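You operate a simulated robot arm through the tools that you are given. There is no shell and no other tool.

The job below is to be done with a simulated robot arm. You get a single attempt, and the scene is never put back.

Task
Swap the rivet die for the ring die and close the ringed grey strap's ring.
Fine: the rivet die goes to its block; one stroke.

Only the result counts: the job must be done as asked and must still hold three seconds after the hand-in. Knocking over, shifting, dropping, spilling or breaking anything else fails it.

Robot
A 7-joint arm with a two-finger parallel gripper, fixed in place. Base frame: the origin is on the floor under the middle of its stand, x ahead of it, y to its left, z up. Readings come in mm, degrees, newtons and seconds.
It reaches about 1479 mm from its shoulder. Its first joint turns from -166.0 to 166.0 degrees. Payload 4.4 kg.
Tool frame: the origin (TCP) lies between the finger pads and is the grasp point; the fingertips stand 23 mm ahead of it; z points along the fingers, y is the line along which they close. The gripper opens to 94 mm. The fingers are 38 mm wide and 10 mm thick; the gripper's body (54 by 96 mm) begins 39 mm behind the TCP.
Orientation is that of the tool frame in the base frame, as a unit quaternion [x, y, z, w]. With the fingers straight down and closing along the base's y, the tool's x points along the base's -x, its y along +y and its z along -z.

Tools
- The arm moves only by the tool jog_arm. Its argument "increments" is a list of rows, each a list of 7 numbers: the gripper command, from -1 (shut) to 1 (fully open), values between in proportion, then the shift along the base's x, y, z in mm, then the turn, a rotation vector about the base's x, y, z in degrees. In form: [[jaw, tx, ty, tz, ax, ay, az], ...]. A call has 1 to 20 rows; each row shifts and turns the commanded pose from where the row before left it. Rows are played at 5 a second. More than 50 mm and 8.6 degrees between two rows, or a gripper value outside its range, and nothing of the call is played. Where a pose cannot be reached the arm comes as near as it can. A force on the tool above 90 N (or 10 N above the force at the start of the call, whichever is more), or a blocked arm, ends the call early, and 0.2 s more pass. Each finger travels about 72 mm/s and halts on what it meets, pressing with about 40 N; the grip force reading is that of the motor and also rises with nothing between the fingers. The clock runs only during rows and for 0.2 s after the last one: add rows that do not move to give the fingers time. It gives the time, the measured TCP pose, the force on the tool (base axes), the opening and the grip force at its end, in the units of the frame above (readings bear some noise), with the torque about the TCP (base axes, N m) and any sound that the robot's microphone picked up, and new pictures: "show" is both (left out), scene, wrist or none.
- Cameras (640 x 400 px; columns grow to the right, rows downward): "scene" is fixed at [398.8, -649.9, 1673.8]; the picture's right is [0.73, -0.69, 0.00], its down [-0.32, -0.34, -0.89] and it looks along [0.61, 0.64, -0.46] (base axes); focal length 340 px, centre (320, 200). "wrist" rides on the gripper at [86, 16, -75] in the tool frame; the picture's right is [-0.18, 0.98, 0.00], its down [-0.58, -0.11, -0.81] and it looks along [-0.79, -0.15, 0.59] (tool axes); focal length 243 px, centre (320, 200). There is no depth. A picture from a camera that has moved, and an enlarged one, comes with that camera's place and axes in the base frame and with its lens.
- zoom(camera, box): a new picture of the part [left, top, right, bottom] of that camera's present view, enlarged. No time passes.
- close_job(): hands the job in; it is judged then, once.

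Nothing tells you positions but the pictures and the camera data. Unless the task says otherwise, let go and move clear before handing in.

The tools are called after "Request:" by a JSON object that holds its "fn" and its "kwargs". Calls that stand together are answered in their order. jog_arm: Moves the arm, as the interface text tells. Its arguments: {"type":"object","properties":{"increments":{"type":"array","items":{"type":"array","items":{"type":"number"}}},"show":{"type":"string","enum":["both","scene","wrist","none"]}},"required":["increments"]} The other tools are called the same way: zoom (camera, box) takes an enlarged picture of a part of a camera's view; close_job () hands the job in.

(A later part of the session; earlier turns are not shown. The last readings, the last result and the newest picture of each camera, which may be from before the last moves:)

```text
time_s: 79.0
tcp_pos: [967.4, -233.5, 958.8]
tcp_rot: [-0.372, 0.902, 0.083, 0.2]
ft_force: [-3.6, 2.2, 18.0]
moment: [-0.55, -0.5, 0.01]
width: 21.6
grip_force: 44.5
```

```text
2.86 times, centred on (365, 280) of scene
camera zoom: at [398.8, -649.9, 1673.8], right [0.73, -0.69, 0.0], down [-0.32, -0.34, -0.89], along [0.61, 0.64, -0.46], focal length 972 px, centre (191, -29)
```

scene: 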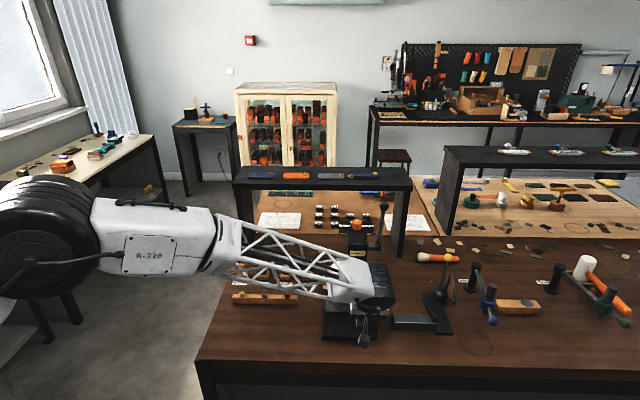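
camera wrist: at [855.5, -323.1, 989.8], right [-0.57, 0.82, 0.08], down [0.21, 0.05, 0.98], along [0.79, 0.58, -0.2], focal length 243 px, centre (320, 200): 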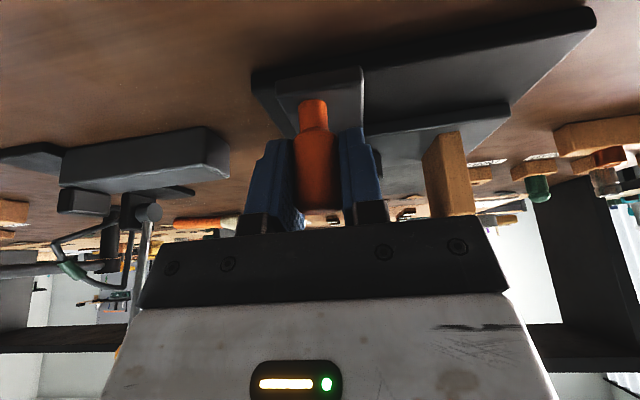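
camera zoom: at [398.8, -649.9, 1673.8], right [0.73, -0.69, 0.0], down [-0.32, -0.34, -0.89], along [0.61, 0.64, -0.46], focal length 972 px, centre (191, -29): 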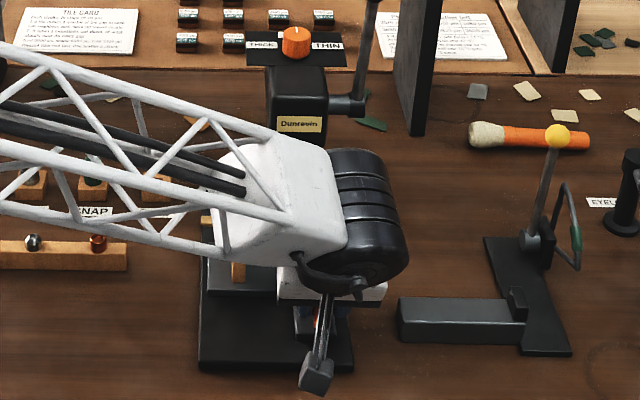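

Request:
{"fn": "jog_arm", "kwargs": {"increments": [[-1, 2.8, 2.8, 0.5, 0, 0, 0], [-1, 2.8, 2.8, 0, 0, 0, 0], [-1, 2.8, 2.8, 0, 0, 0, 0], [-1, 2.8, 2.8, 0, 0, 0, 0], [-1, 2.8, 2.8, 0, 0, 0, 0], [-1, 0, 0, 0, 0, 0, 0]]}}

Request:
{"fn": "zoom", "kwargs": {"camera": "wrist", "box": [280, 100, 520, 230]}}

Request:
{"fn": "zoom", "kwargs": {"camera": "scene", "box": [310, 210, 420, 350]}}

```text
time_s: 80.4
tcp_pos: [980.9, -220.8, 958.6]
tcp_rot: [-0.373, 0.902, 0.083, 0.2]
ft_force: [-21.5, 16.6, 5.1]
moment: [-0.82, -0.4, -0.06]
width: 21.5
grip_force: 44.3
camera wrist: at [892.2, -286.8, 989.8], right [-0.57, 0.81, 0.08], down [0.21, 0.05, 0.98], along [0.79, 0.58, -0.2], focal length 243 px, centre (320, 200)
```

scene: 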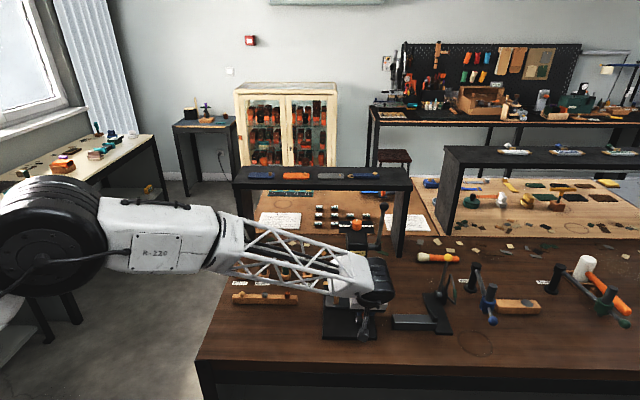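
wrist: 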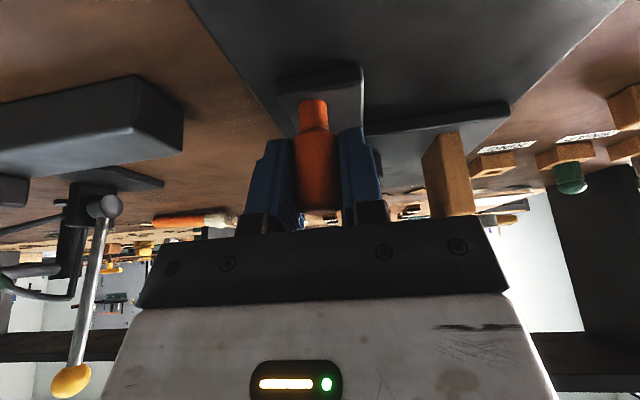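

```text
2.67 times, centred on (400, 165) of wrist
camera zoom: at [892.2, -286.8, 989.8], right [-0.57, 0.81, 0.08], down [0.21, 0.05, 0.98], along [0.79, 0.58, -0.2], focal length 647 px, centre (107, 293)
```

zoom: 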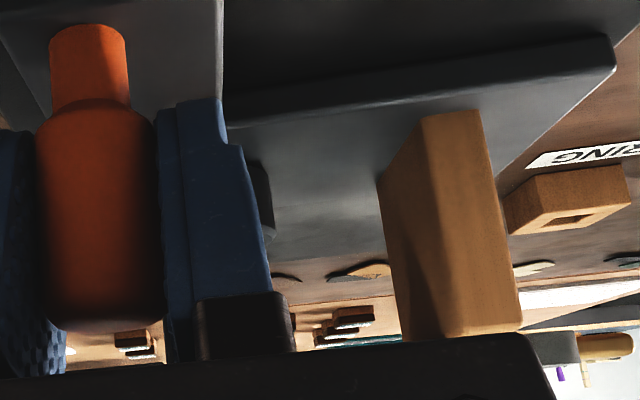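

```text
2.86 times, centred on (365, 280) of scene
camera zoom: at [398.8, -649.9, 1673.8], right [0.73, -0.69, 0.0], down [-0.32, -0.34, -0.89], along [0.61, 0.64, -0.46], focal length 972 px, centre (191, -29)
```

zoom: 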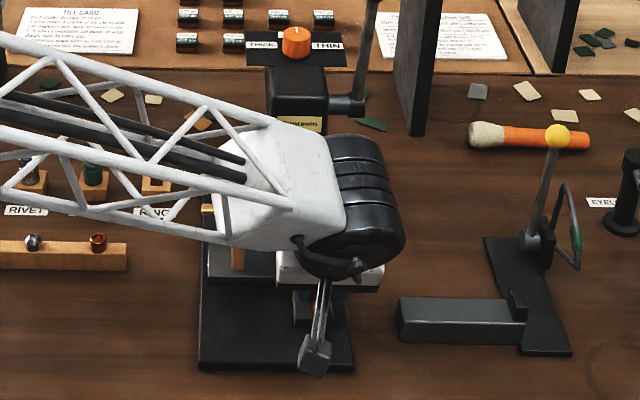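

Request:
{"fn": "jog_arm", "kwargs": {"increments": [[-1, 2.2, 3.4, 0, 0, 0, 0], [-1, 2.8, 2.8, 0, 0, 0, 0], [-1, 2.8, 2.8, 0, 0, 0, 0], [-1, 2.8, 2.8, 0, 0, 0, 0], [-1, 2.8, 2.8, 0, 0, 0, 0], [-1, 0, 0, 0, 0, 0, 0]], "show": "scene"}}

Request:
{"fn": "zoom", "kwargs": {"camera": "scene", "box": [310, 210, 420, 350]}}

```text
time_s: 81.8
tcp_pos: [995.6, -207.7, 959.4]
tcp_rot: [-0.372, 0.903, 0.083, 0.2]
ft_force: [7.1, -8.9, -3.5]
moment: [-0.61, -0.48, 0.11]
width: 21.7
grip_force: 45.2
```

scene: 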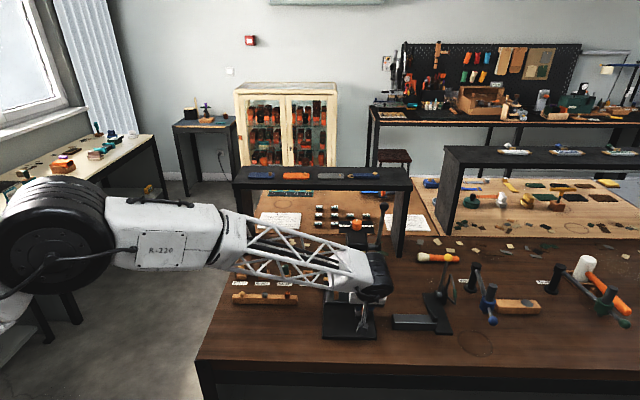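

```text
2.86 times, centred on (365, 280) of scene
camera zoom: at [398.8, -649.9, 1673.8], right [0.73, -0.69, 0.0], down [-0.32, -0.34, -0.89], along [0.61, 0.64, -0.46], focal length 972 px, centre (191, -29)
```

zoom: 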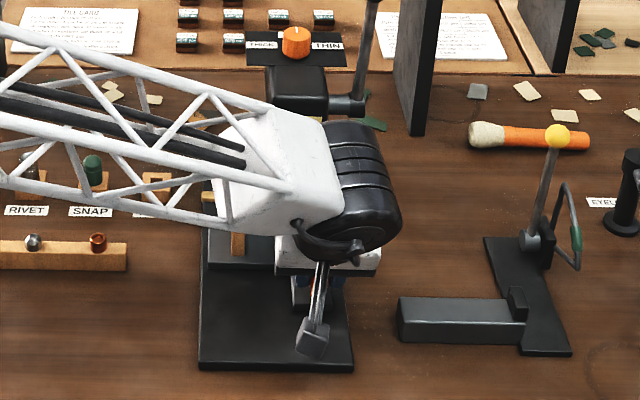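

Clearances to the head look ample (≈70 mm). Continue pushing.

Request:
{"fn": "jog_arm", "kwargs": {"increments": [[-1, 2.8, 2.8, 0, 0, 0, 0], [-1, 2.8, 2.8, 0, 0, 0, 0], [-1, 2.8, 2.8, 0, 0, 0, 0], [-1, 2.8, 2.8, 0, 0, 0, 0], [-1, 0, 0, 0, 0, 0, 0]], "show": "wrist"}}

Request:
{"fn": "zoom", "kwargs": {"camera": "scene", "box": [310, 230, 400, 340]}}

```text
time_s: 83.0
tcp_pos: [1006.1, -196.3, 959.3]
tcp_rot: [-0.372, 0.903, 0.083, 0.199]
ft_force: [-7.6, 5.5, 4.8]
moment: [-1.14, 0.04, -0.08]
width: 21.7
grip_force: 44.9
camera wrist: at [917.5, -261.4, 989.8], right [-0.57, 0.81, 0.08], down [0.21, 0.05, 0.98], along [0.79, 0.58, -0.2], focal length 243 px, centre (320, 200)
```

wrist: 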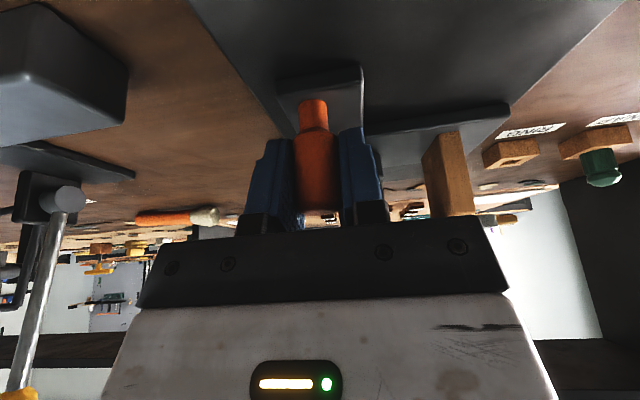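

```text
3.64 times, centred on (355, 285) of scene
camera zoom: at [398.8, -649.9, 1673.8], right [0.73, -0.69, 0.0], down [-0.32, -0.34, -0.89], along [0.61, 0.64, -0.46], focal length 1238 px, centre (193, -109)
```

zoom: 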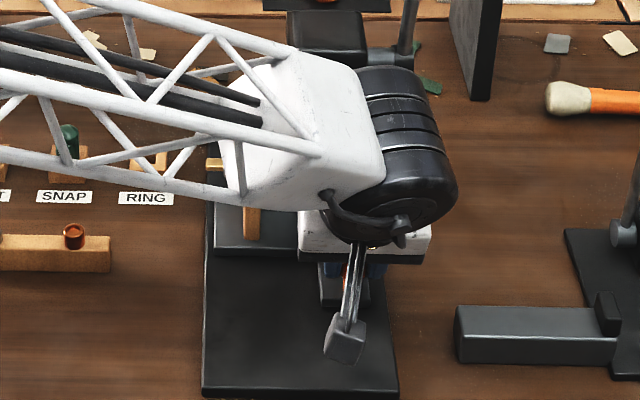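

Request:
{"fn": "jog_arm", "kwargs": {"increments": [[-1, 2.8, 2.8, 0, 0, 0, 0], [-1, 2.8, 2.8, 0, 0, 0, 0], [-1, 2.1, 2.1, 0, 0, 0, 0], [-1, 0, 0, 0, 0, 0, 0]], "show": "none"}}

```text
time_s: 84.0
tcp_pos: [1012.5, -188.4, 959.1]
tcp_rot: [-0.372, 0.902, 0.083, 0.2]
ft_force: [13.7, -17.7, -9.3]
moment: [-0.76, -0.46, 0.03]
width: 21.6
grip_force: 45.0
```

Request:
{"fn": "jog_arm", "kwargs": {"increments": [[-1, 1.6, 1.2, 0, 0, 0, 0], [-1, 1.4, 1.4, 0, 0, 0, 0], [-1, 1.4, 1.4, 0, 0, 0, 0], [-1, 1.4, 1.4, 0, 0, 0, 0], [-1, 0, 0, 0, 0, 0, 0]], "show": "none"}}

```text
time_s: 85.2
tcp_pos: [1019.7, -182.9, 958.3]
tcp_rot: [-0.372, 0.902, 0.084, 0.2]
ft_force: [15.6, -18.4, -7.9]
moment: [-0.73, -0.39, 0.17]
width: 21.7
grip_force: 44.5
```

Request:
{"fn": "jog_arm", "kwargs": {"increments": [[-1, 1.6, 1.2, 0, 0, 0, 0], [-1, 1.4, 1.4, 0, 0, 0, 0], [-1, 0, 0, 0, 0, 0, 0]]}}

Request:
{"fn": "zoom", "kwargs": {"camera": "wrist", "box": [220, 80, 480, 230]}}

Request:
{"fn": "zoom", "kwargs": {"camera": "scene", "box": [310, 220, 410, 320]}}

```text
time_s: 86.0
tcp_pos: [1021.6, -179.2, 958.8]
tcp_rot: [-0.373, 0.902, 0.084, 0.2]
ft_force: [-10.4, 0.1, 11.8]
moment: [-0.64, -0.37, 0.02]
width: 21.5
grip_force: 44.8
camera wrist: at [934.1, -244.8, 989.7], right [-0.57, 0.81, 0.08], down [0.21, 0.05, 0.98], along [0.79, 0.58, -0.2], focal length 243 px, centre (320, 200)
```

scene: 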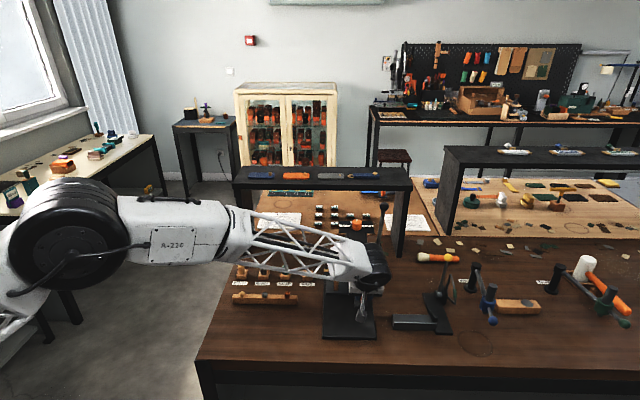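
wrist: 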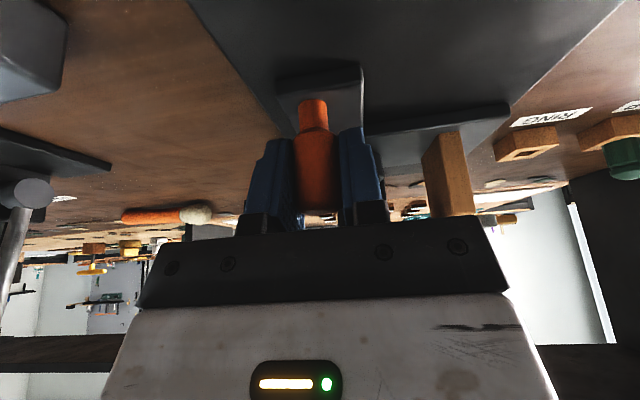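

```text
2.46 times, centred on (350, 155) of wrist
camera zoom: at [934.1, -244.8, 989.7], right [-0.57, 0.81, 0.08], down [0.21, 0.05, 0.98], along [0.79, 0.58, -0.2], focal length 597 px, centre (246, 311)
```

zoom: 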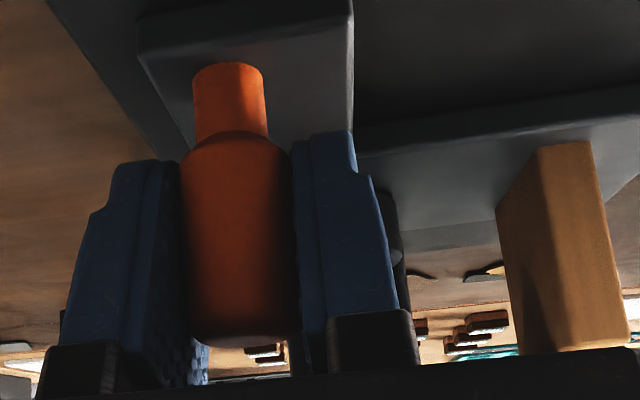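

```text
4.00 times, centred on (360, 270) of scene
camera zoom: at [398.8, -649.9, 1673.8], right [0.73, -0.69, 0.0], down [-0.32, -0.34, -0.89], along [0.61, 0.64, -0.46], focal length 1361 px, centre (160, -80)
```

zoom: 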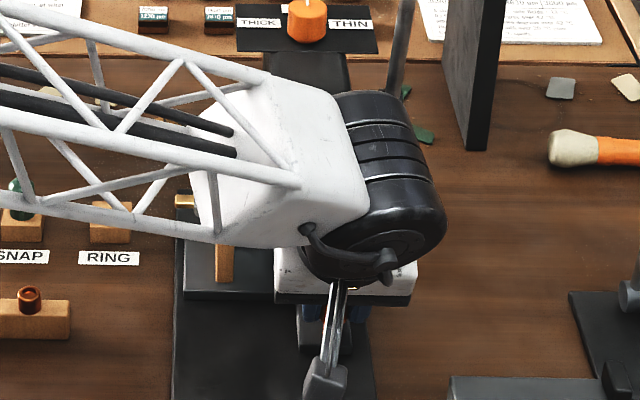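

A resisting force of ~7 N along the push appears; I test a little further for the stop.

Request:
{"fn": "jog_arm", "kwargs": {"increments": [[-1, 0.9, 0.9, 0, 0, 0, 0], [-1, 0.9, 0.9, 0, 0, 0, 0], [-1, 0, 0, 0, 0, 0, 0]], "show": "none"}}

```text
time_s: 86.8
tcp_pos: [1022.6, -179.0, 959.7]
tcp_rot: [-0.372, 0.903, 0.083, 0.2]
ft_force: [-19.6, -11.5, 18.5]
moment: [-0.88, -0.14, -0.04]
width: 21.8
grip_force: 44.2
```

The tray has hit its home stop (22 N at s1≈596, total travel ≈130 mm, putting the die under the ram). I ease off and release the handle, then back out.

Request:
{"fn": "jog_arm", "kwargs": {"increments": [[-1, -0.5, -0.5, 0, 0, 0, 0], [-0.8, 0, 0, 0, 0, 0, 0], [-0.4, 0, 0, 0, 0, 0, 0], [-0.1, 0, 0, 0, 0, 0, 0], [-0.1, 0, 0, 0, 0, 0, 0], [-0.1, 0, 0, 0, 0, 0, 0]], "show": "wrist"}}

```text
time_s: 88.2
tcp_pos: [1022.6, -179.9, 959.7]
tcp_rot: [-0.372, 0.903, 0.083, 0.2]
ft_force: [0.1, -0.7, -0.6]
moment: [-0.02, -0.03, -0.03]
width: 42.2
grip_force: 0.0
camera wrist: at [934.2, -244.6, 989.5], right [-0.57, 0.81, 0.08], down [0.21, 0.05, 0.98], along [0.79, 0.58, -0.2], focal length 243 px, centre (320, 200)
```

wrist: 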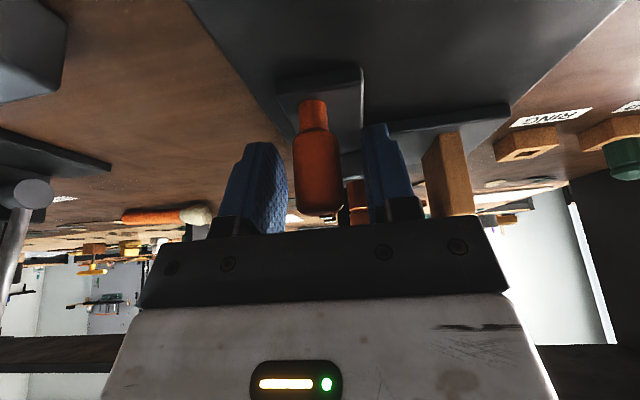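

Handle released. I withdraw up and back along the tool axis, then look at the die under the ram.

Request:
{"fn": "jog_arm", "kwargs": {"increments": [[-0.1, -7, -7, 20, 0, 0, 0], [-0.1, -12, -12, 28, 0, 0, 0], [-0.1, -20, -20, 28, 0, 0, 0], [-0.1, -26, -26, 20, 0, 0, 0], [-0.1, -26, -26, 0, 0, 0, 0], [-0.1, -26, -26, 0, 0, 0, 0], [-0.1, 0, 0, 0, 0, 0, 0]]}}

Request:
{"fn": "zoom", "kwargs": {"camera": "scene", "box": [310, 230, 400, 330]}}

Request:
{"fn": "zoom", "kwargs": {"camera": "wrist", "box": [240, 60, 440, 220]}}

```text
time_s: 89.8
tcp_pos: [909.1, -294.4, 1058.4]
tcp_rot: [-0.372, 0.903, 0.083, 0.2]
ft_force: [-1.0, -0.3, 0.3]
moment: [0.04, -0.01, 0.0]
width: 42.3
grip_force: 0.1
camera wrist: at [819.6, -360.6, 1089.3], right [-0.57, 0.81, 0.08], down [0.21, 0.05, 0.98], along [0.79, 0.58, -0.2], focal length 243 px, centre (320, 200)
```

scene: 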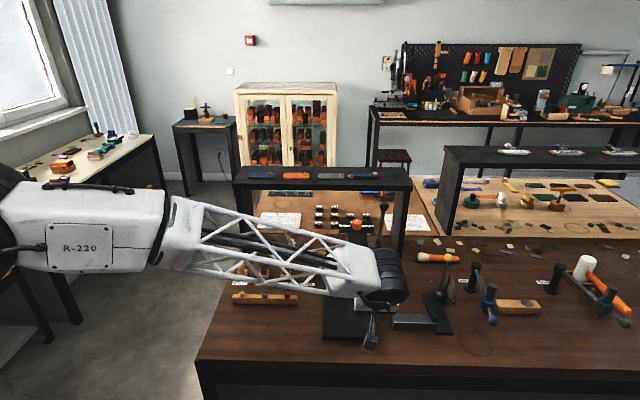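
wrist: 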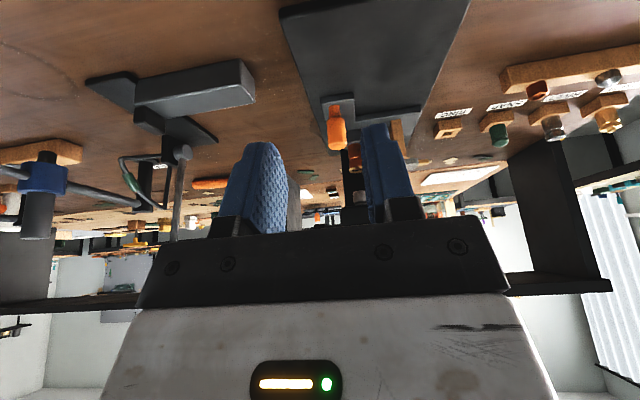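

```text
4.00 times, centred on (355, 280) of scene
camera zoom: at [398.8, -649.9, 1673.8], right [0.73, -0.69, 0.0], down [-0.32, -0.34, -0.89], along [0.61, 0.64, -0.46], focal length 1361 px, centre (180, -120)
```

zoom: 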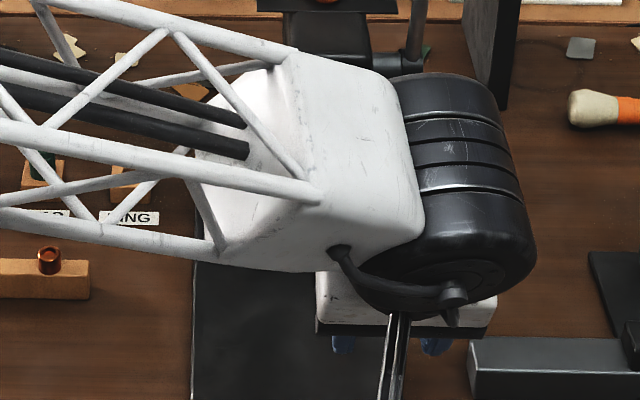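

```text
2.50 times, centred on (340, 140) of wrist
camera zoom: at [819.6, -360.6, 1089.3], right [-0.57, 0.81, 0.08], down [0.21, 0.05, 0.98], along [0.79, 0.58, -0.2], focal length 606 px, centre (270, 350)
```

zoom: 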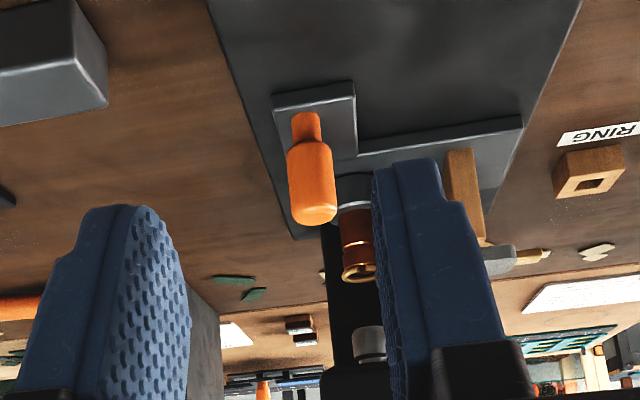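

From the wrist view, the ring die and ram line up sideways (s2 ≈831 vs ≈829). I straighten the tool and go high above the press so the scene camera can see the die–ram alignment.

Request:
{"fn": "jog_arm", "kwargs": {"increments": [[-0.1, 0, 0, 40, -4.42, 4.42, 0], [-0.1, 0, 0, 40, -4.42, 4.42, 0], [-0.1, 0, 0, 45, -4.42, 4.42, 0], [-0.1, 0, 0, 45, -4.42, 4.42, 0], [-0.1, 0, 0, 45, 0, 0, 0], [-0.1, 0, 0, 45, 0, 0, 0], [-0.1, 0, 0, 40, 0, 0, 0], [-0.1, 30, 20, 0, 0, 0, 0], [-0.1, 30, 20, 0, 0, 0, 0], [-0.1, 30, 20, 0, 0, 0, 0], [-0.1, 30, 20, 0, 0, 0, 0], [-0.1, 20, 15, 0, 0, 0, 0], [-0.1, 0, 0, 0, 0, 0, 0]]}}

Request:
{"fn": "zoom", "kwargs": {"camera": "scene", "box": [325, 240, 385, 310]}}

Request:
{"fn": "zoom", "kwargs": {"camera": "wrist", "box": [200, 0, 440, 150]}}

```text
time_s: 92.6
tcp_pos: [1045.4, -200.8, 1354.9]
tcp_rot: [-0.381, 0.924, 0.0, 0.0]
ft_force: [0.1, 0.1, -0.2]
moment: [0.01, -0.01, -0.02]
width: 42.3
grip_force: 0.0
camera wrist: at [972.4, -250.1, 1429.4], right [-0.56, 0.83, 0.0], down [0.49, 0.33, 0.81], along [0.67, 0.45, -0.59], focal length 243 px, centre (320, 200)
```

scene: 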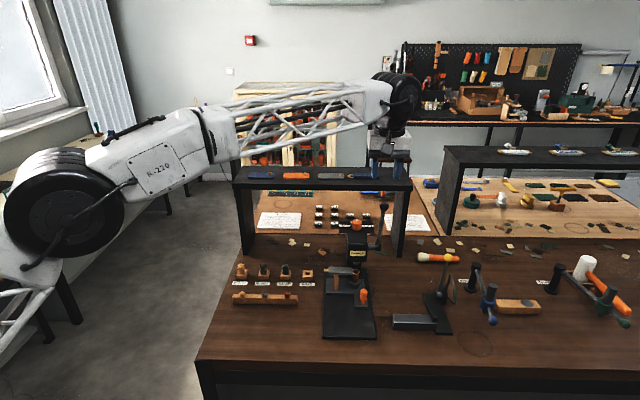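
wrist: 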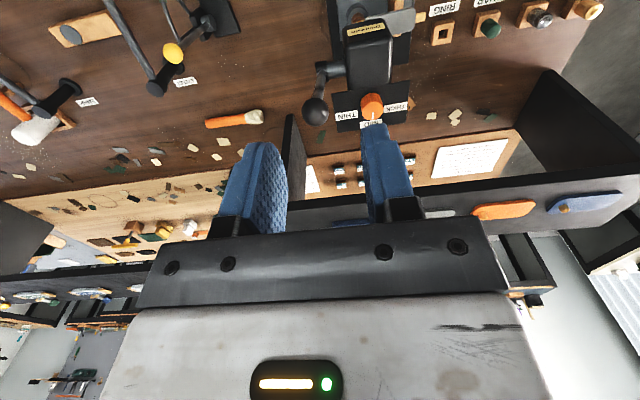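

```text
5.71 times, centred on (355, 275) of scene
camera zoom: at [398.8, -649.9, 1673.8], right [0.73, -0.69, 0.0], down [-0.32, -0.34, -0.89], along [0.61, 0.64, -0.46], focal length 1945 px, centre (120, -229)
```

zoom: 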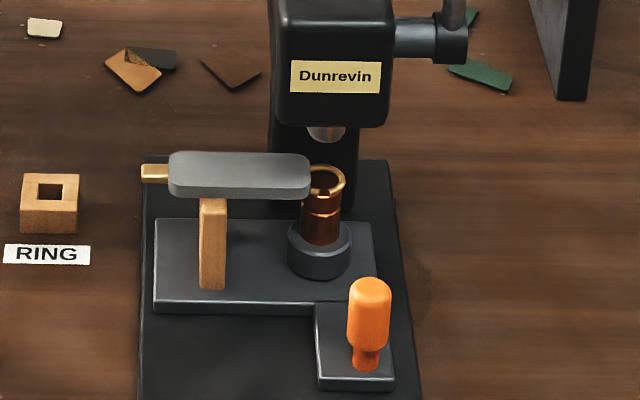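

```text
2.67 times, centred on (320, 75) of wrist
camera zoom: at [972.4, -250.1, 1429.4], right [-0.56, 0.83, 0.0], down [0.49, 0.33, 0.81], along [0.67, 0.45, -0.59], focal length 647 px, centre (320, 533)
```

zoom: 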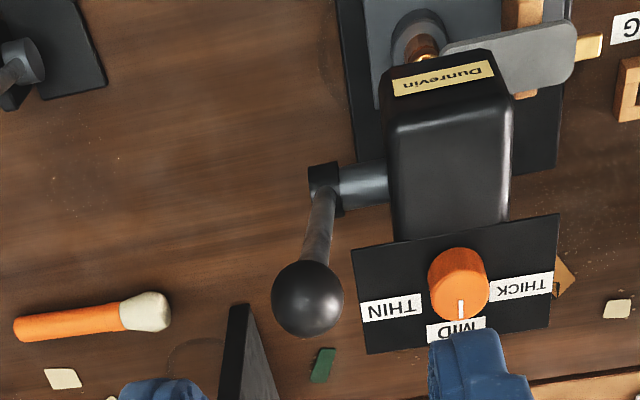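

The scene camera confirms the ring and die at (1059, −114) directly under the ram (ram tip z≈1010). The lever ball is at (1086, −177, 1229) with its hub at ≈(1117, −147, 1061). I move above the ball and descend partway.

Request:
{"fn": "jog_arm", "kwargs": {"increments": [[-0.1, 20, 12, 0, 0, 0, 0], [-0.1, 20, 11.5, -10, 0, 0, 0], [-0.1, 0, 0, -25, 0, 0, 0], [-0.1, 0, 0, -25, 0, 0, 0], [-0.1, 0, 0, -15, 0, 0, 0], [-0.1, 0, 0, 0, 0, 0, 0], [-0.1, 0, 0, 0, 0, 0, 0]]}}

Request:
{"fn": "zoom", "kwargs": {"camera": "wrist", "box": [240, 40, 400, 160]}}

Request:
{"fn": "zoom", "kwargs": {"camera": "scene", "box": [340, 160, 430, 240]}}

```text
time_s: 94.2
tcp_pos: [1086.5, -178.7, 1281.7]
tcp_rot: [-0.381, 0.924, 0.0, 0.0]
ft_force: [-0.2, 0.2, 0.4]
moment: [0.02, -0.01, 0.03]
width: 42.5
grip_force: 0.1
camera wrist: at [1014.5, -227.6, 1354.6], right [-0.56, 0.83, 0.0], down [0.49, 0.33, 0.81], along [0.67, 0.45, -0.59], focal length 243 px, centre (320, 200)
```

scene: 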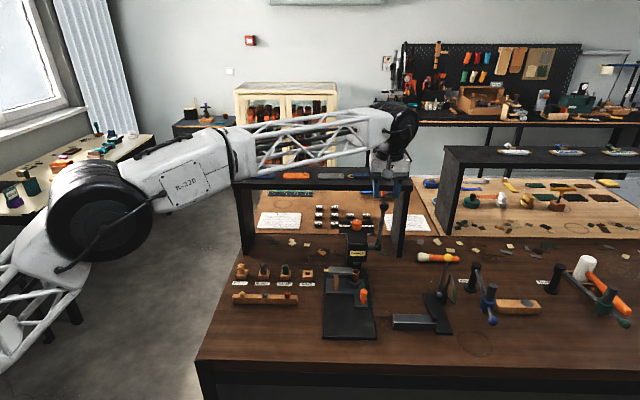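
wrist: 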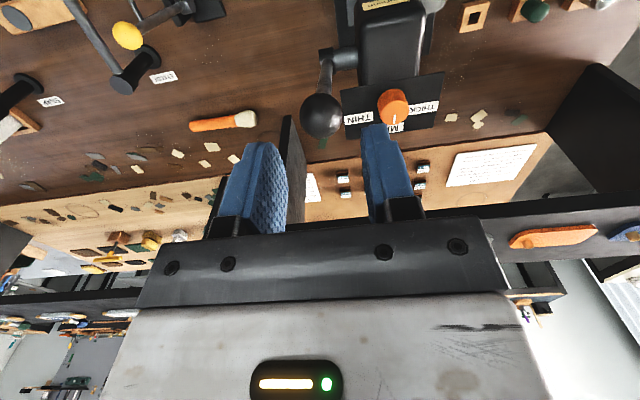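

```text
3.33 times, centred on (320, 100) of wrist
camera zoom: at [1014.5, -227.6, 1354.6], right [-0.56, 0.83, 0.0], down [0.49, 0.33, 0.81], along [0.67, 0.45, -0.59], focal length 809 px, centre (320, 533)
```

zoom: 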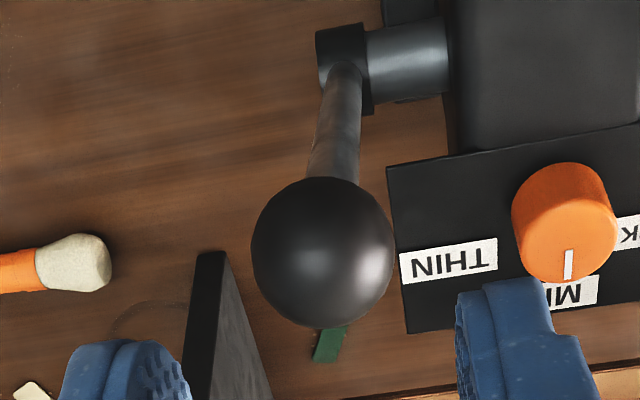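

```text
5.00 times, centred on (385, 200) of scene
camera zoom: at [398.8, -649.9, 1673.8], right [0.73, -0.69, 0.0], down [-0.32, -0.34, -0.89], along [0.61, 0.64, -0.46], focal length 1702 px, centre (-5, 200)
```

zoom: 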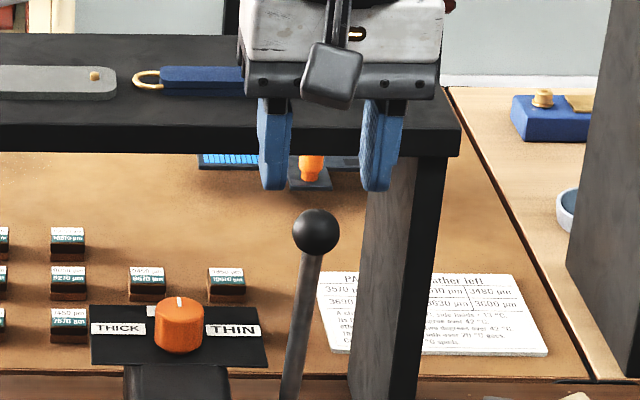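

Ball is on the tool axis. Descending to ball height and gripping it.

Request:
{"fn": "jog_arm", "kwargs": {"increments": [[-0.1, 0.5, 0.5, -20, 0, 0, 0], [-0.1, 0, 0, -20, 0, 0, 0], [-0.1, 0, 0, -13, 0, 0, 0], [-0.1, 0, 0, 0, 0, 0, 0], [-0.1, 0, 0, 0, 0, 0, 0]], "show": "wrist"}}

Request:
{"fn": "zoom", "kwargs": {"camera": "wrist", "box": [240, 100, 400, 220]}}

Request:
{"fn": "zoom", "kwargs": {"camera": "scene", "box": [340, 160, 430, 260]}}

```text
time_s: 95.4
tcp_pos: [1086.6, -177.4, 1227.1]
tcp_rot: [-0.381, 0.925, 0.0, 0.0]
ft_force: [-0.1, -0.5, -0.5]
moment: [0.01, -0.01, -0.02]
width: 42.1
grip_force: 0.1
camera wrist: at [1014.1, -226.5, 1300.9], right [-0.56, 0.83, 0.0], down [0.49, 0.33, 0.81], along [0.67, 0.45, -0.59], focal length 243 px, centre (320, 200)
```

wrist: 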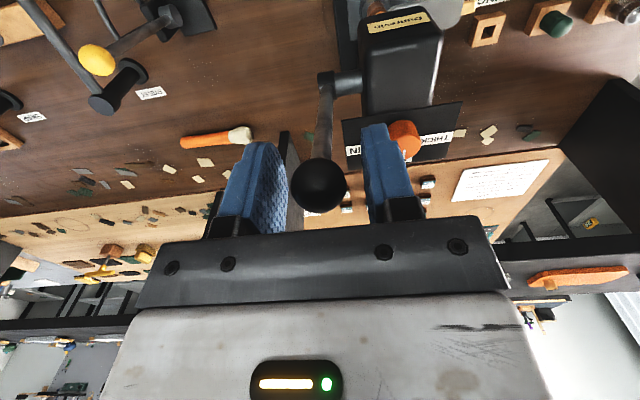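

```text
3.33 times, centred on (320, 160) of wrist
camera zoom: at [1014.1, -226.5, 1300.9], right [-0.56, 0.83, 0.0], down [0.49, 0.33, 0.81], along [0.67, 0.45, -0.59], focal length 809 px, centre (320, 333)
```

zoom: 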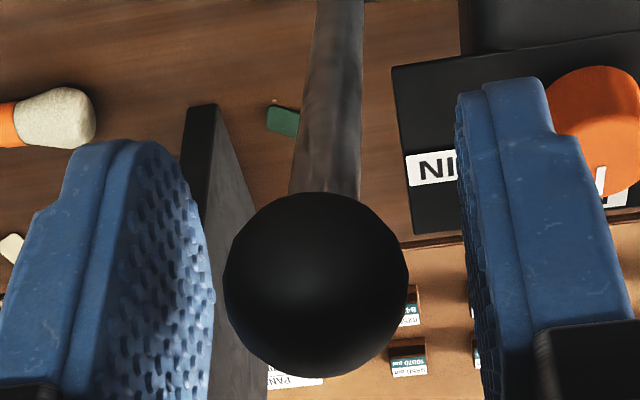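

```text
4.00 times, centred on (385, 210) of scene
camera zoom: at [398.8, -649.9, 1673.8], right [0.73, -0.69, 0.0], down [-0.32, -0.34, -0.89], along [0.61, 0.64, -0.46], focal length 1361 px, centre (60, 160)
```

zoom: 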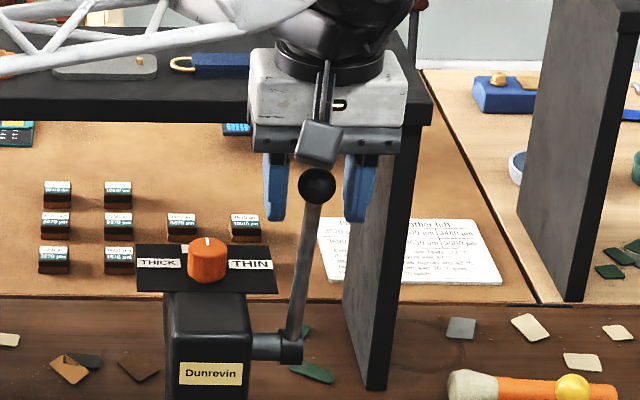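

Request:
{"fn": "jog_arm", "kwargs": {"increments": [[-0.1, 0.5, 0.3, 1.5, 0, 0, 0], [-0.4, 0, 0, 0, 0, 0, 0], [-1, 0, 0, 0, 0, 0, 0], [-1, 0, 0, 0, 0, 0, 0], [-1, 0, 0, 0, 0, 0, 0]], "show": "wrist"}}

```text
time_s: 96.6
tcp_pos: [1088.4, -176.9, 1228.9]
tcp_rot: [-0.381, 0.925, 0.0, 0.0]
ft_force: [-7.0, 4.6, 0.4]
moment: [-0.06, 0.06, -0.04]
width: 25.2
grip_force: 44.6
camera wrist: at [1015.1, -226.0, 1302.6], right [-0.56, 0.83, 0.0], down [0.49, 0.33, 0.81], along [0.67, 0.45, -0.59], focal length 243 px, centre (320, 200)
```

wrist: 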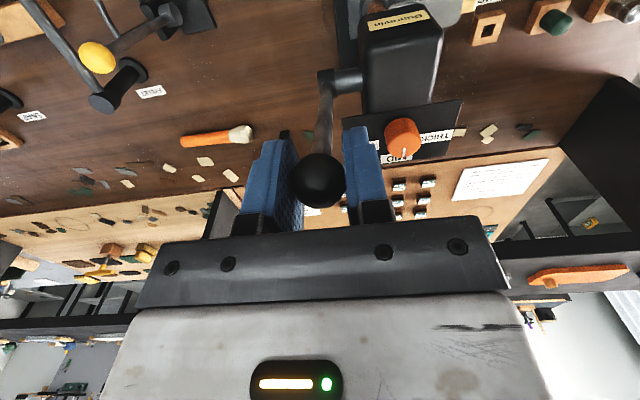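

Ball gripped. I begin the pull along the arc in small steps, checking the resisting force.

Request:
{"fn": "jog_arm", "kwargs": {"increments": [[-1, -3.7, -3.7, -1.4, 0, 0, 0], [-1, -3.7, -3.7, -1.7, 0, 0, 0], [-1, 0, 0, 0, 0, 0, 0]], "show": "wrist"}}

Request:
{"fn": "zoom", "kwargs": {"camera": "scene", "box": [320, 180, 420, 310]}}

```text
time_s: 97.4
tcp_pos: [1079.9, -183.1, 1225.0]
tcp_rot: [-0.381, 0.925, 0.0, 0.0]
ft_force: [0.5, 11.4, 6.0]
moment: [0.88, -0.93, -0.02]
width: 24.9
grip_force: 44.8
camera wrist: at [1008.2, -232.9, 1299.6], right [-0.56, 0.83, 0.0], down [0.49, 0.33, 0.81], along [0.67, 0.45, -0.59], focal length 243 px, centre (320, 200)
```

wrist: 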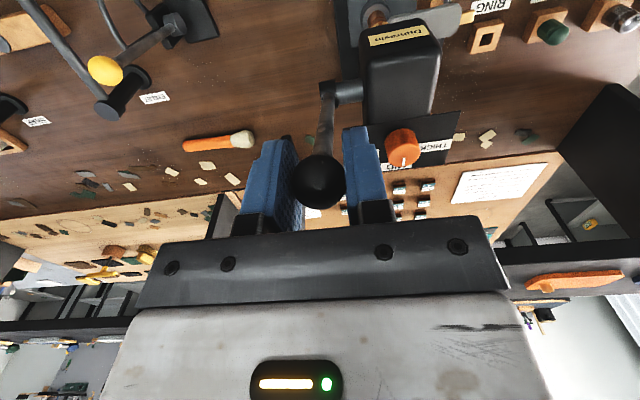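

```text
3.08 times, centred on (370, 245) of scene
camera zoom: at [398.8, -649.9, 1673.8], right [0.73, -0.69, 0.0], down [-0.32, -0.34, -0.89], along [0.61, 0.64, -0.46], focal length 1047 px, centre (166, 62)
```

zoom: 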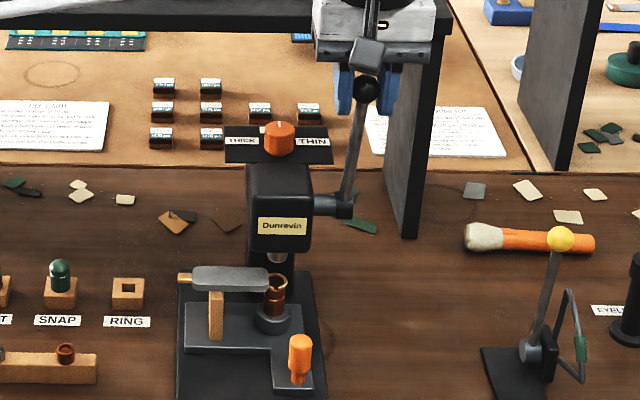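

Light resistance (≈8 N), the lever follows. Continue along the arc.

Request:
{"fn": "jog_arm", "kwargs": {"increments": [[-1, -3.3, -3.3, -1.3, 0, 0, 0], [-1, -3.3, -3.3, -1.6, 0, 0, 0], [-1, -3.2, -3.2, -1.7, 0, 0, 0], [-1, -3.2, -3.2, -1.9, 0, 0, 0], [-1, 0, 0, 0, 0, 0, 0]], "show": "none"}}

Request:
{"fn": "zoom", "kwargs": {"camera": "scene", "box": [320, 180, 420, 310]}}

```text
time_s: 98.6
tcp_pos: [1068.0, -196.0, 1219.4]
tcp_rot: [-0.381, 0.925, 0.0, 0.0]
ft_force: [16.9, -3.6, -2.2]
moment: [0.67, -0.69, 0.03]
width: 25.0
grip_force: 45.1
```

```text
3.08 times, centred on (370, 245) of scene
camera zoom: at [398.8, -649.9, 1673.8], right [0.73, -0.69, 0.0], down [-0.32, -0.34, -0.89], along [0.61, 0.64, -0.46], focal length 1047 px, centre (166, 62)
```

zoom: 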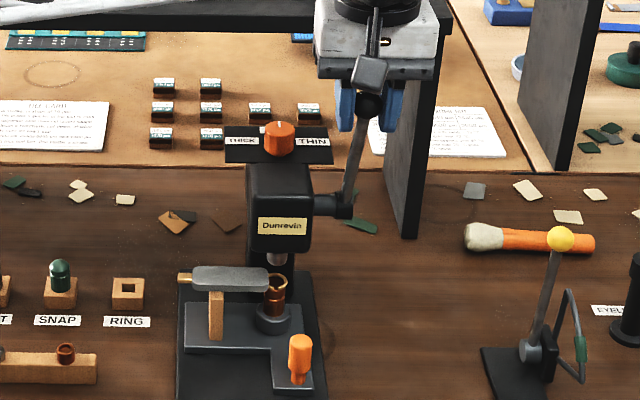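

Request:
{"fn": "jog_arm", "kwargs": {"increments": [[-1, -3.4, -3.8, -2.3, 0, 0, 0], [-1, -3.7, -3.7, -2.6, 0, 0, 0], [-1, -3.5, -3.5, -2.7, 0, 0, 0], [-1, -3.5, -3.5, -2.9, 0, 0, 0], [-1, -3.4, -3.4, -3.1, 0, 0, 0], [-1, -3.4, -3.4, -3.2, 0, 0, 0], [-1, 0, 0, 0, 0, 0, 0]], "show": "none"}}

Request:
{"fn": "zoom", "kwargs": {"camera": "scene", "box": [320, 180, 420, 310]}}

```text
time_s: 100.2
tcp_pos: [1044.9, -218.5, 1201.9]
tcp_rot: [-0.381, 0.924, -0.001, 0.0]
ft_force: [5.7, 5.6, 2.9]
moment: [0.72, -0.75, 0.03]
width: 25.2
grip_force: 44.7
```

```text
3.08 times, centred on (370, 245) of scene
camera zoom: at [398.8, -649.9, 1673.8], right [0.73, -0.69, 0.0], down [-0.32, -0.34, -0.89], along [0.61, 0.64, -0.46], focal length 1047 px, centre (166, 62)
```

zoom: 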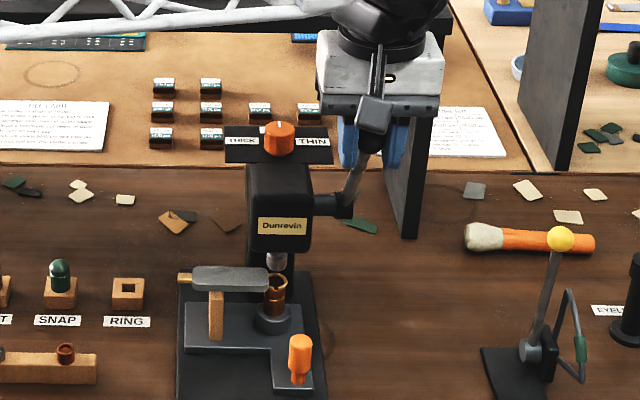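

Request:
{"fn": "jog_arm", "kwargs": {"increments": [[-1, -3.7, -3.7, -4.2, 0, 0, 0], [-1, -3.3, -3.3, -3.8, 0, 0, 0], [-1, -3.25, -3.25, -4.0, 0, 0, 0], [-1, -3.1, -3.1, -4.1, 0, 0, 0], [-1, 0, 0, 0, 0, 0, 0]], "show": "none"}}

Request:
{"fn": "zoom", "kwargs": {"camera": "scene", "box": [330, 240, 390, 310]}}

```text
time_s: 101.4
tcp_pos: [1033.4, -231.7, 1188.3]
tcp_rot: [-0.381, 0.925, -0.001, 0.0]
ft_force: [1.1, 12.7, 1.9]
moment: [0.77, -0.82, 0.01]
width: 24.6
grip_force: 45.2
```

```text
5.71 times, centred on (360, 275) of scene
camera zoom: at [398.8, -649.9, 1673.8], right [0.73, -0.69, 0.0], down [-0.32, -0.34, -0.89], along [0.61, 0.64, -0.46], focal length 1945 px, centre (91, -229)
```

zoom: 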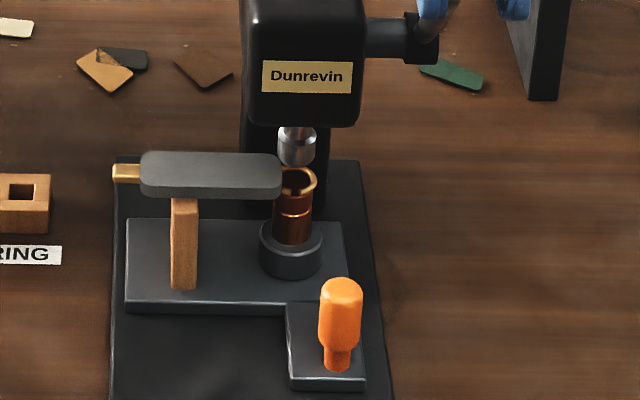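

The ram is visibly descending, centred over the ring. Continue.

Request:
{"fn": "jog_arm", "kwargs": {"increments": [[-1, -2.2, -2.2, -3.2, 0, 0, 0], [-1, -2.2, -2.2, -3.2, 0, 0, 0], [-1, -2.1, -2.2, -3.3, 0, 0, 0], [-1, -2.1, -2.2, -3.4, 0, 0, 0], [-1, -2.0, -2.1, -3.5, 0, 0, 0], [-1, -2.0, -2.1, -3.6, 0, 0, 0], [-1, 0, 0, 0, 0, 0, 0]], "show": "none"}}

Request:
{"fn": "zoom", "kwargs": {"camera": "scene", "box": [330, 240, 390, 310]}}

```text
time_s: 103.0
tcp_pos: [1018.6, -244.2, 1167.1]
tcp_rot: [-0.381, 0.925, -0.001, 0.001]
ft_force: [-22.6, 21.1, 11.1]
moment: [0.77, -0.84, 0.11]
width: 24.8
grip_force: 45.4
```

```text
5.71 times, centred on (360, 275) of scene
camera zoom: at [398.8, -649.9, 1673.8], right [0.73, -0.69, 0.0], down [-0.32, -0.34, -0.89], along [0.61, 0.64, -0.46], focal length 1945 px, centre (91, -229)
```

zoom: 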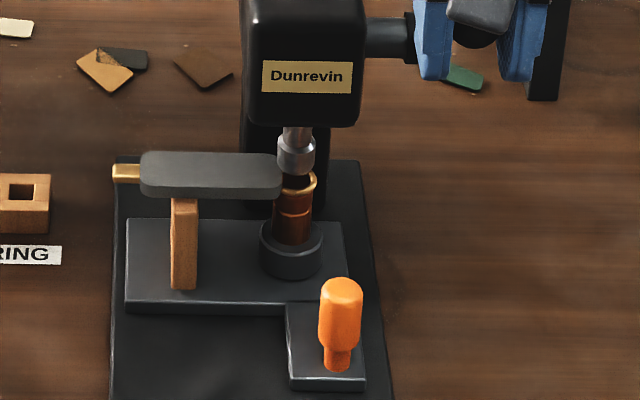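

Request:
{"fn": "jog_arm", "kwargs": {"increments": [[-1, -2.1, -1.1, -3.0, 0, 0, 0], [-1, -1.6, -1.6, -3.1, 0, 0, 0], [-1, -1.5, -1.5, -3.1, 0, 0, 0], [-1, -1.5, -1.5, -3.2, 0, 0, 0], [-1, 0, 0, 0, 0, 0, 0]], "show": "none"}}

Request:
{"fn": "zoom", "kwargs": {"camera": "scene", "box": [335, 250, 385, 300]}}

```text
time_s: 104.2
tcp_pos: [1012.8, -250.3, 1152.9]
tcp_rot: [-0.381, 0.925, 0.0, 0.0]
ft_force: [-35.4, 20.1, 15.3]
moment: [0.59, -0.72, 0.18]
width: 25.2
grip_force: 45.2
```

```text
8.00 times, centred on (360, 275) of scene
camera zoom: at [398.8, -649.9, 1673.8], right [0.73, -0.69, 0.0], down [-0.32, -0.34, -0.89], along [0.61, 0.64, -0.46], focal length 2723 px, centre (0, -400)
```

zoom: 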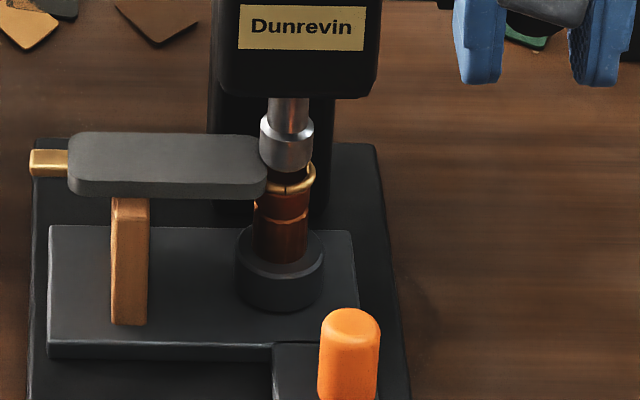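

Ram is just above the ring. I correct the side drift and continue in fine steps.

Request:
{"fn": "jog_arm", "kwargs": {"increments": [[-1, -1.0, 1.0, 0, 0, 0, 0], [-1, -1.5, -1.5, -2.4, 0, 0, 0], [-1, -1.4, -1.4, -2.6, 0, 0, 0], [-1, 0, 0, 0, 0, 0, 0]], "show": "none"}}

Request:
{"fn": "zoom", "kwargs": {"camera": "scene", "box": [335, 250, 385, 300]}}

```text
time_s: 105.2
tcp_pos: [1010.1, -253.4, 1146.5]
tcp_rot: [-0.381, 0.925, 0.0, 0.0]
ft_force: [40.7, -19.0, -2.2]
moment: [0.6, -0.46, -0.05]
width: 25.0
grip_force: 45.2
```

```text
8.00 times, centred on (360, 275) of scene
camera zoom: at [398.8, -649.9, 1673.8], right [0.73, -0.69, 0.0], down [-0.32, -0.34, -0.89], along [0.61, 0.64, -0.46], focal length 2723 px, centre (0, -400)
```

zoom: 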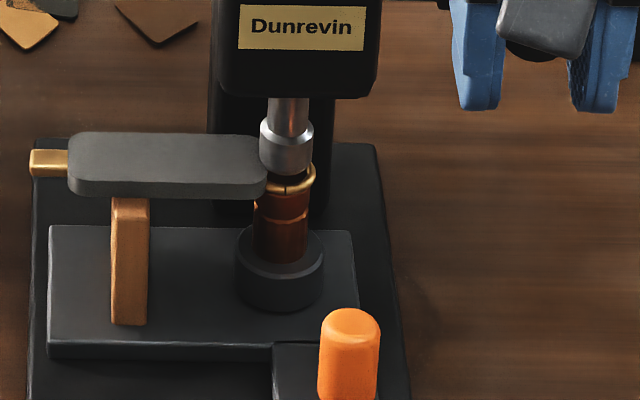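

Request:
{"fn": "jog_arm", "kwargs": {"increments": [[-1, 0.4, -0.4, 0, 0, 0, 0], [-1, -1.2, -1.2, -2.6, 0, 0, 0], [-1, -1.2, -1.2, -2.7, 0, 0, 0], [-1, -1.2, -1.2, -3.4, 0, 0, 0], [-1, 0, 0, 0, 0, 0, 0]], "show": "none"}}

Request:
{"fn": "zoom", "kwargs": {"camera": "scene", "box": [335, 250, 385, 300]}}

```text
time_s: 106.4
tcp_pos: [1006.4, -257.6, 1142.1]
tcp_rot: [-0.382, 0.924, 0.0, 0.001]
ft_force: [34.5, -11.4, 35.7]
moment: [0.19, -0.05, -0.13]
width: 25.3
grip_force: 45.2
```

```text
8.00 times, centred on (360, 275) of scene
camera zoom: at [398.8, -649.9, 1673.8], right [0.73, -0.69, 0.0], down [-0.32, -0.34, -0.89], along [0.61, 0.64, -0.46], focal length 2723 px, centre (0, -400)
```

zoom: 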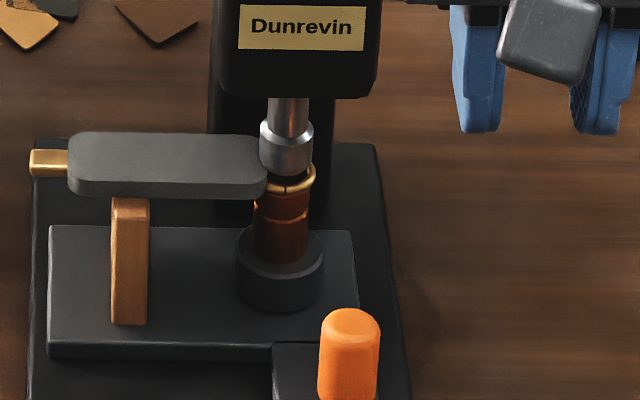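

The downward force jumped to 36 N while the ram did not move; I check whether the ball is slipping in the grip or the lever has met its stop.

Request:
{"fn": "zoom", "kwargs": {"camera": "wrist", "box": [200, 60, 440, 230]}}

Request:
{"fn": "zoom", "kwargs": {"camera": "scene", "box": [340, 225, 420, 285]}}

Request:
{"fn": "zoom", "kwargs": {"camera": "scene", "box": [346, 258, 374, 282]}}

```text
2.35 times, centred on (320, 145) of wrist
camera zoom: at [934.3, -306.3, 1215.7], right [-0.56, 0.83, 0.0], down [0.49, 0.33, 0.81], along [0.67, 0.45, -0.59], focal length 571 px, centre (320, 329)
```

zoom: 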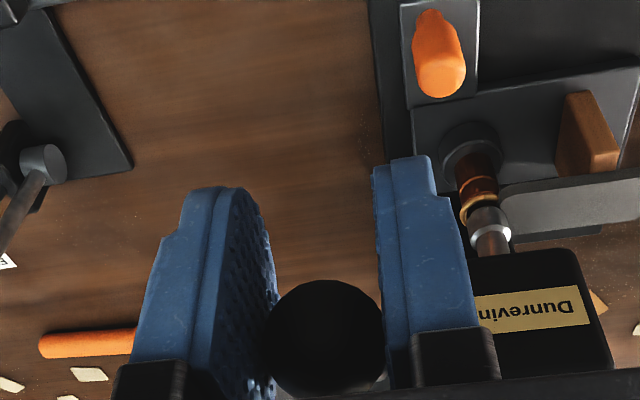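

```text
6.67 times, centred on (380, 255) of scene
camera zoom: at [398.8, -649.9, 1673.8], right [0.73, -0.69, 0.0], down [-0.32, -0.34, -0.89], along [0.61, 0.64, -0.46], focal length 2269 px, centre (-80, -167)
```

zoom: 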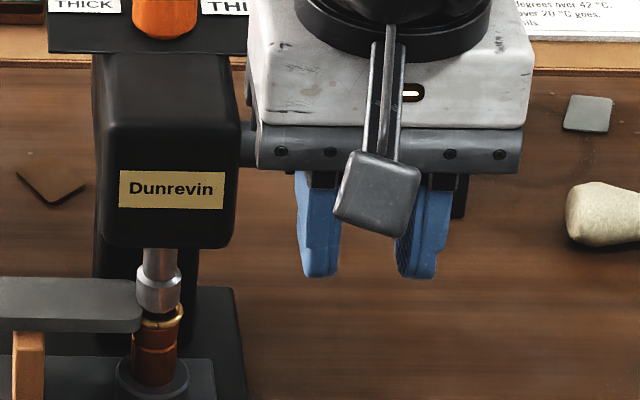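

```text
16.00 times, centred on (360, 270) of scene
camera zoom: at [398.8, -649.9, 1673.8], right [0.73, -0.69, 0.0], down [-0.32, -0.34, -0.89], along [0.61, 0.64, -0.46], focal length 5445 px, centre (-320, -920)
```

zoom: 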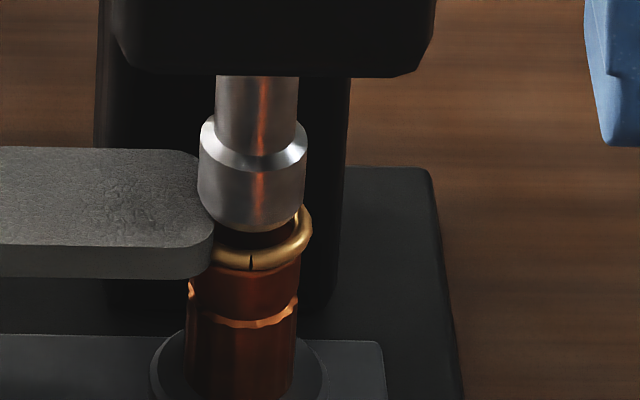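

The ring's gap has shrunk to a hairline seam, and the lever has met its lower stop (the fingers slid a little on the ball). I'll take a closer look at the ring.

Request:
{"fn": "zoom", "kwargs": {"camera": "wrist", "box": [355, 110, 435, 170]}}

Request:
{"fn": "zoom", "kwargs": {"camera": "scene", "box": [350, 265, 370, 280]}}

```text
6.67 times, centred on (395, 140) of wrist
camera zoom: at [934.3, -306.3, 1215.7], right [-0.56, 0.83, 0.0], down [0.49, 0.33, 0.81], along [0.67, 0.45, -0.59], focal length 1618 px, centre (-180, 600)
```

zoom: 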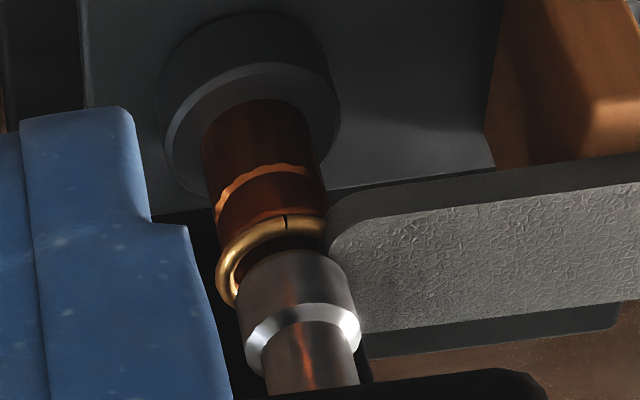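

```text
16.00 times, centred on (360, 272) of scene
camera zoom: at [398.8, -649.9, 1673.8], right [0.73, -0.69, 0.0], down [-0.32, -0.34, -0.89], along [0.61, 0.64, -0.46], focal length 5445 px, centre (-320, -960)
```

zoom: 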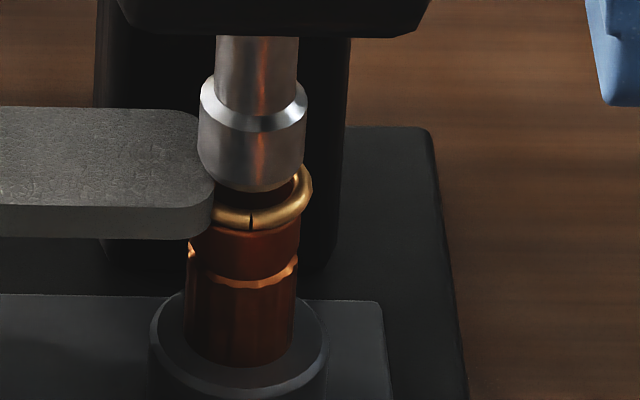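

The ring is closed. Now I return the lever up along the same arc under control, first easing the load.

Request:
{"fn": "jog_arm", "kwargs": {"increments": [[-1, 0.4, -0.4, 2.0, 0, 0, 0], [-1, 2.8, 2.8, 6.4, 0, 0, 0], [-1, 2.9, 2.9, 6.4, 0, 0, 0], [-1, 0, 0, 0, 0, 0, 0]], "show": "none"}}

Request:
{"fn": "zoom", "kwargs": {"camera": "scene", "box": [335, 220, 415, 300]}}

```text
time_s: 107.4
tcp_pos: [1012.7, -251.2, 1153.1]
tcp_rot: [-0.381, 0.925, 0.0, -0.001]
ft_force: [-5.6, -2.7, -10.1]
moment: [-0.88, 0.88, -0.01]
width: 25.1
grip_force: 44.7
```

```text
5.00 times, centred on (375, 260) of scene
camera zoom: at [398.8, -649.9, 1673.8], right [0.73, -0.69, 0.0], down [-0.32, -0.34, -0.89], along [0.61, 0.64, -0.46], focal length 1702 px, centre (45, -100)
```

zoom: 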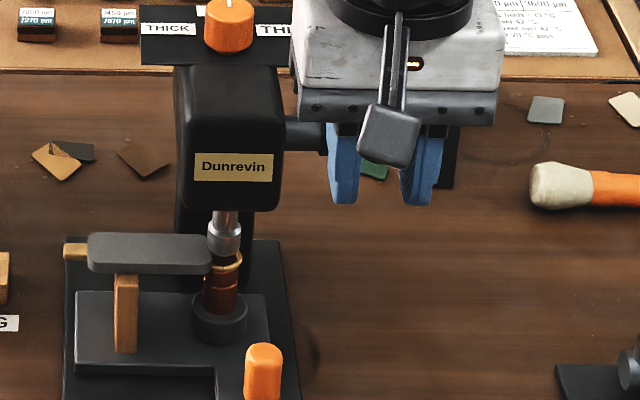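

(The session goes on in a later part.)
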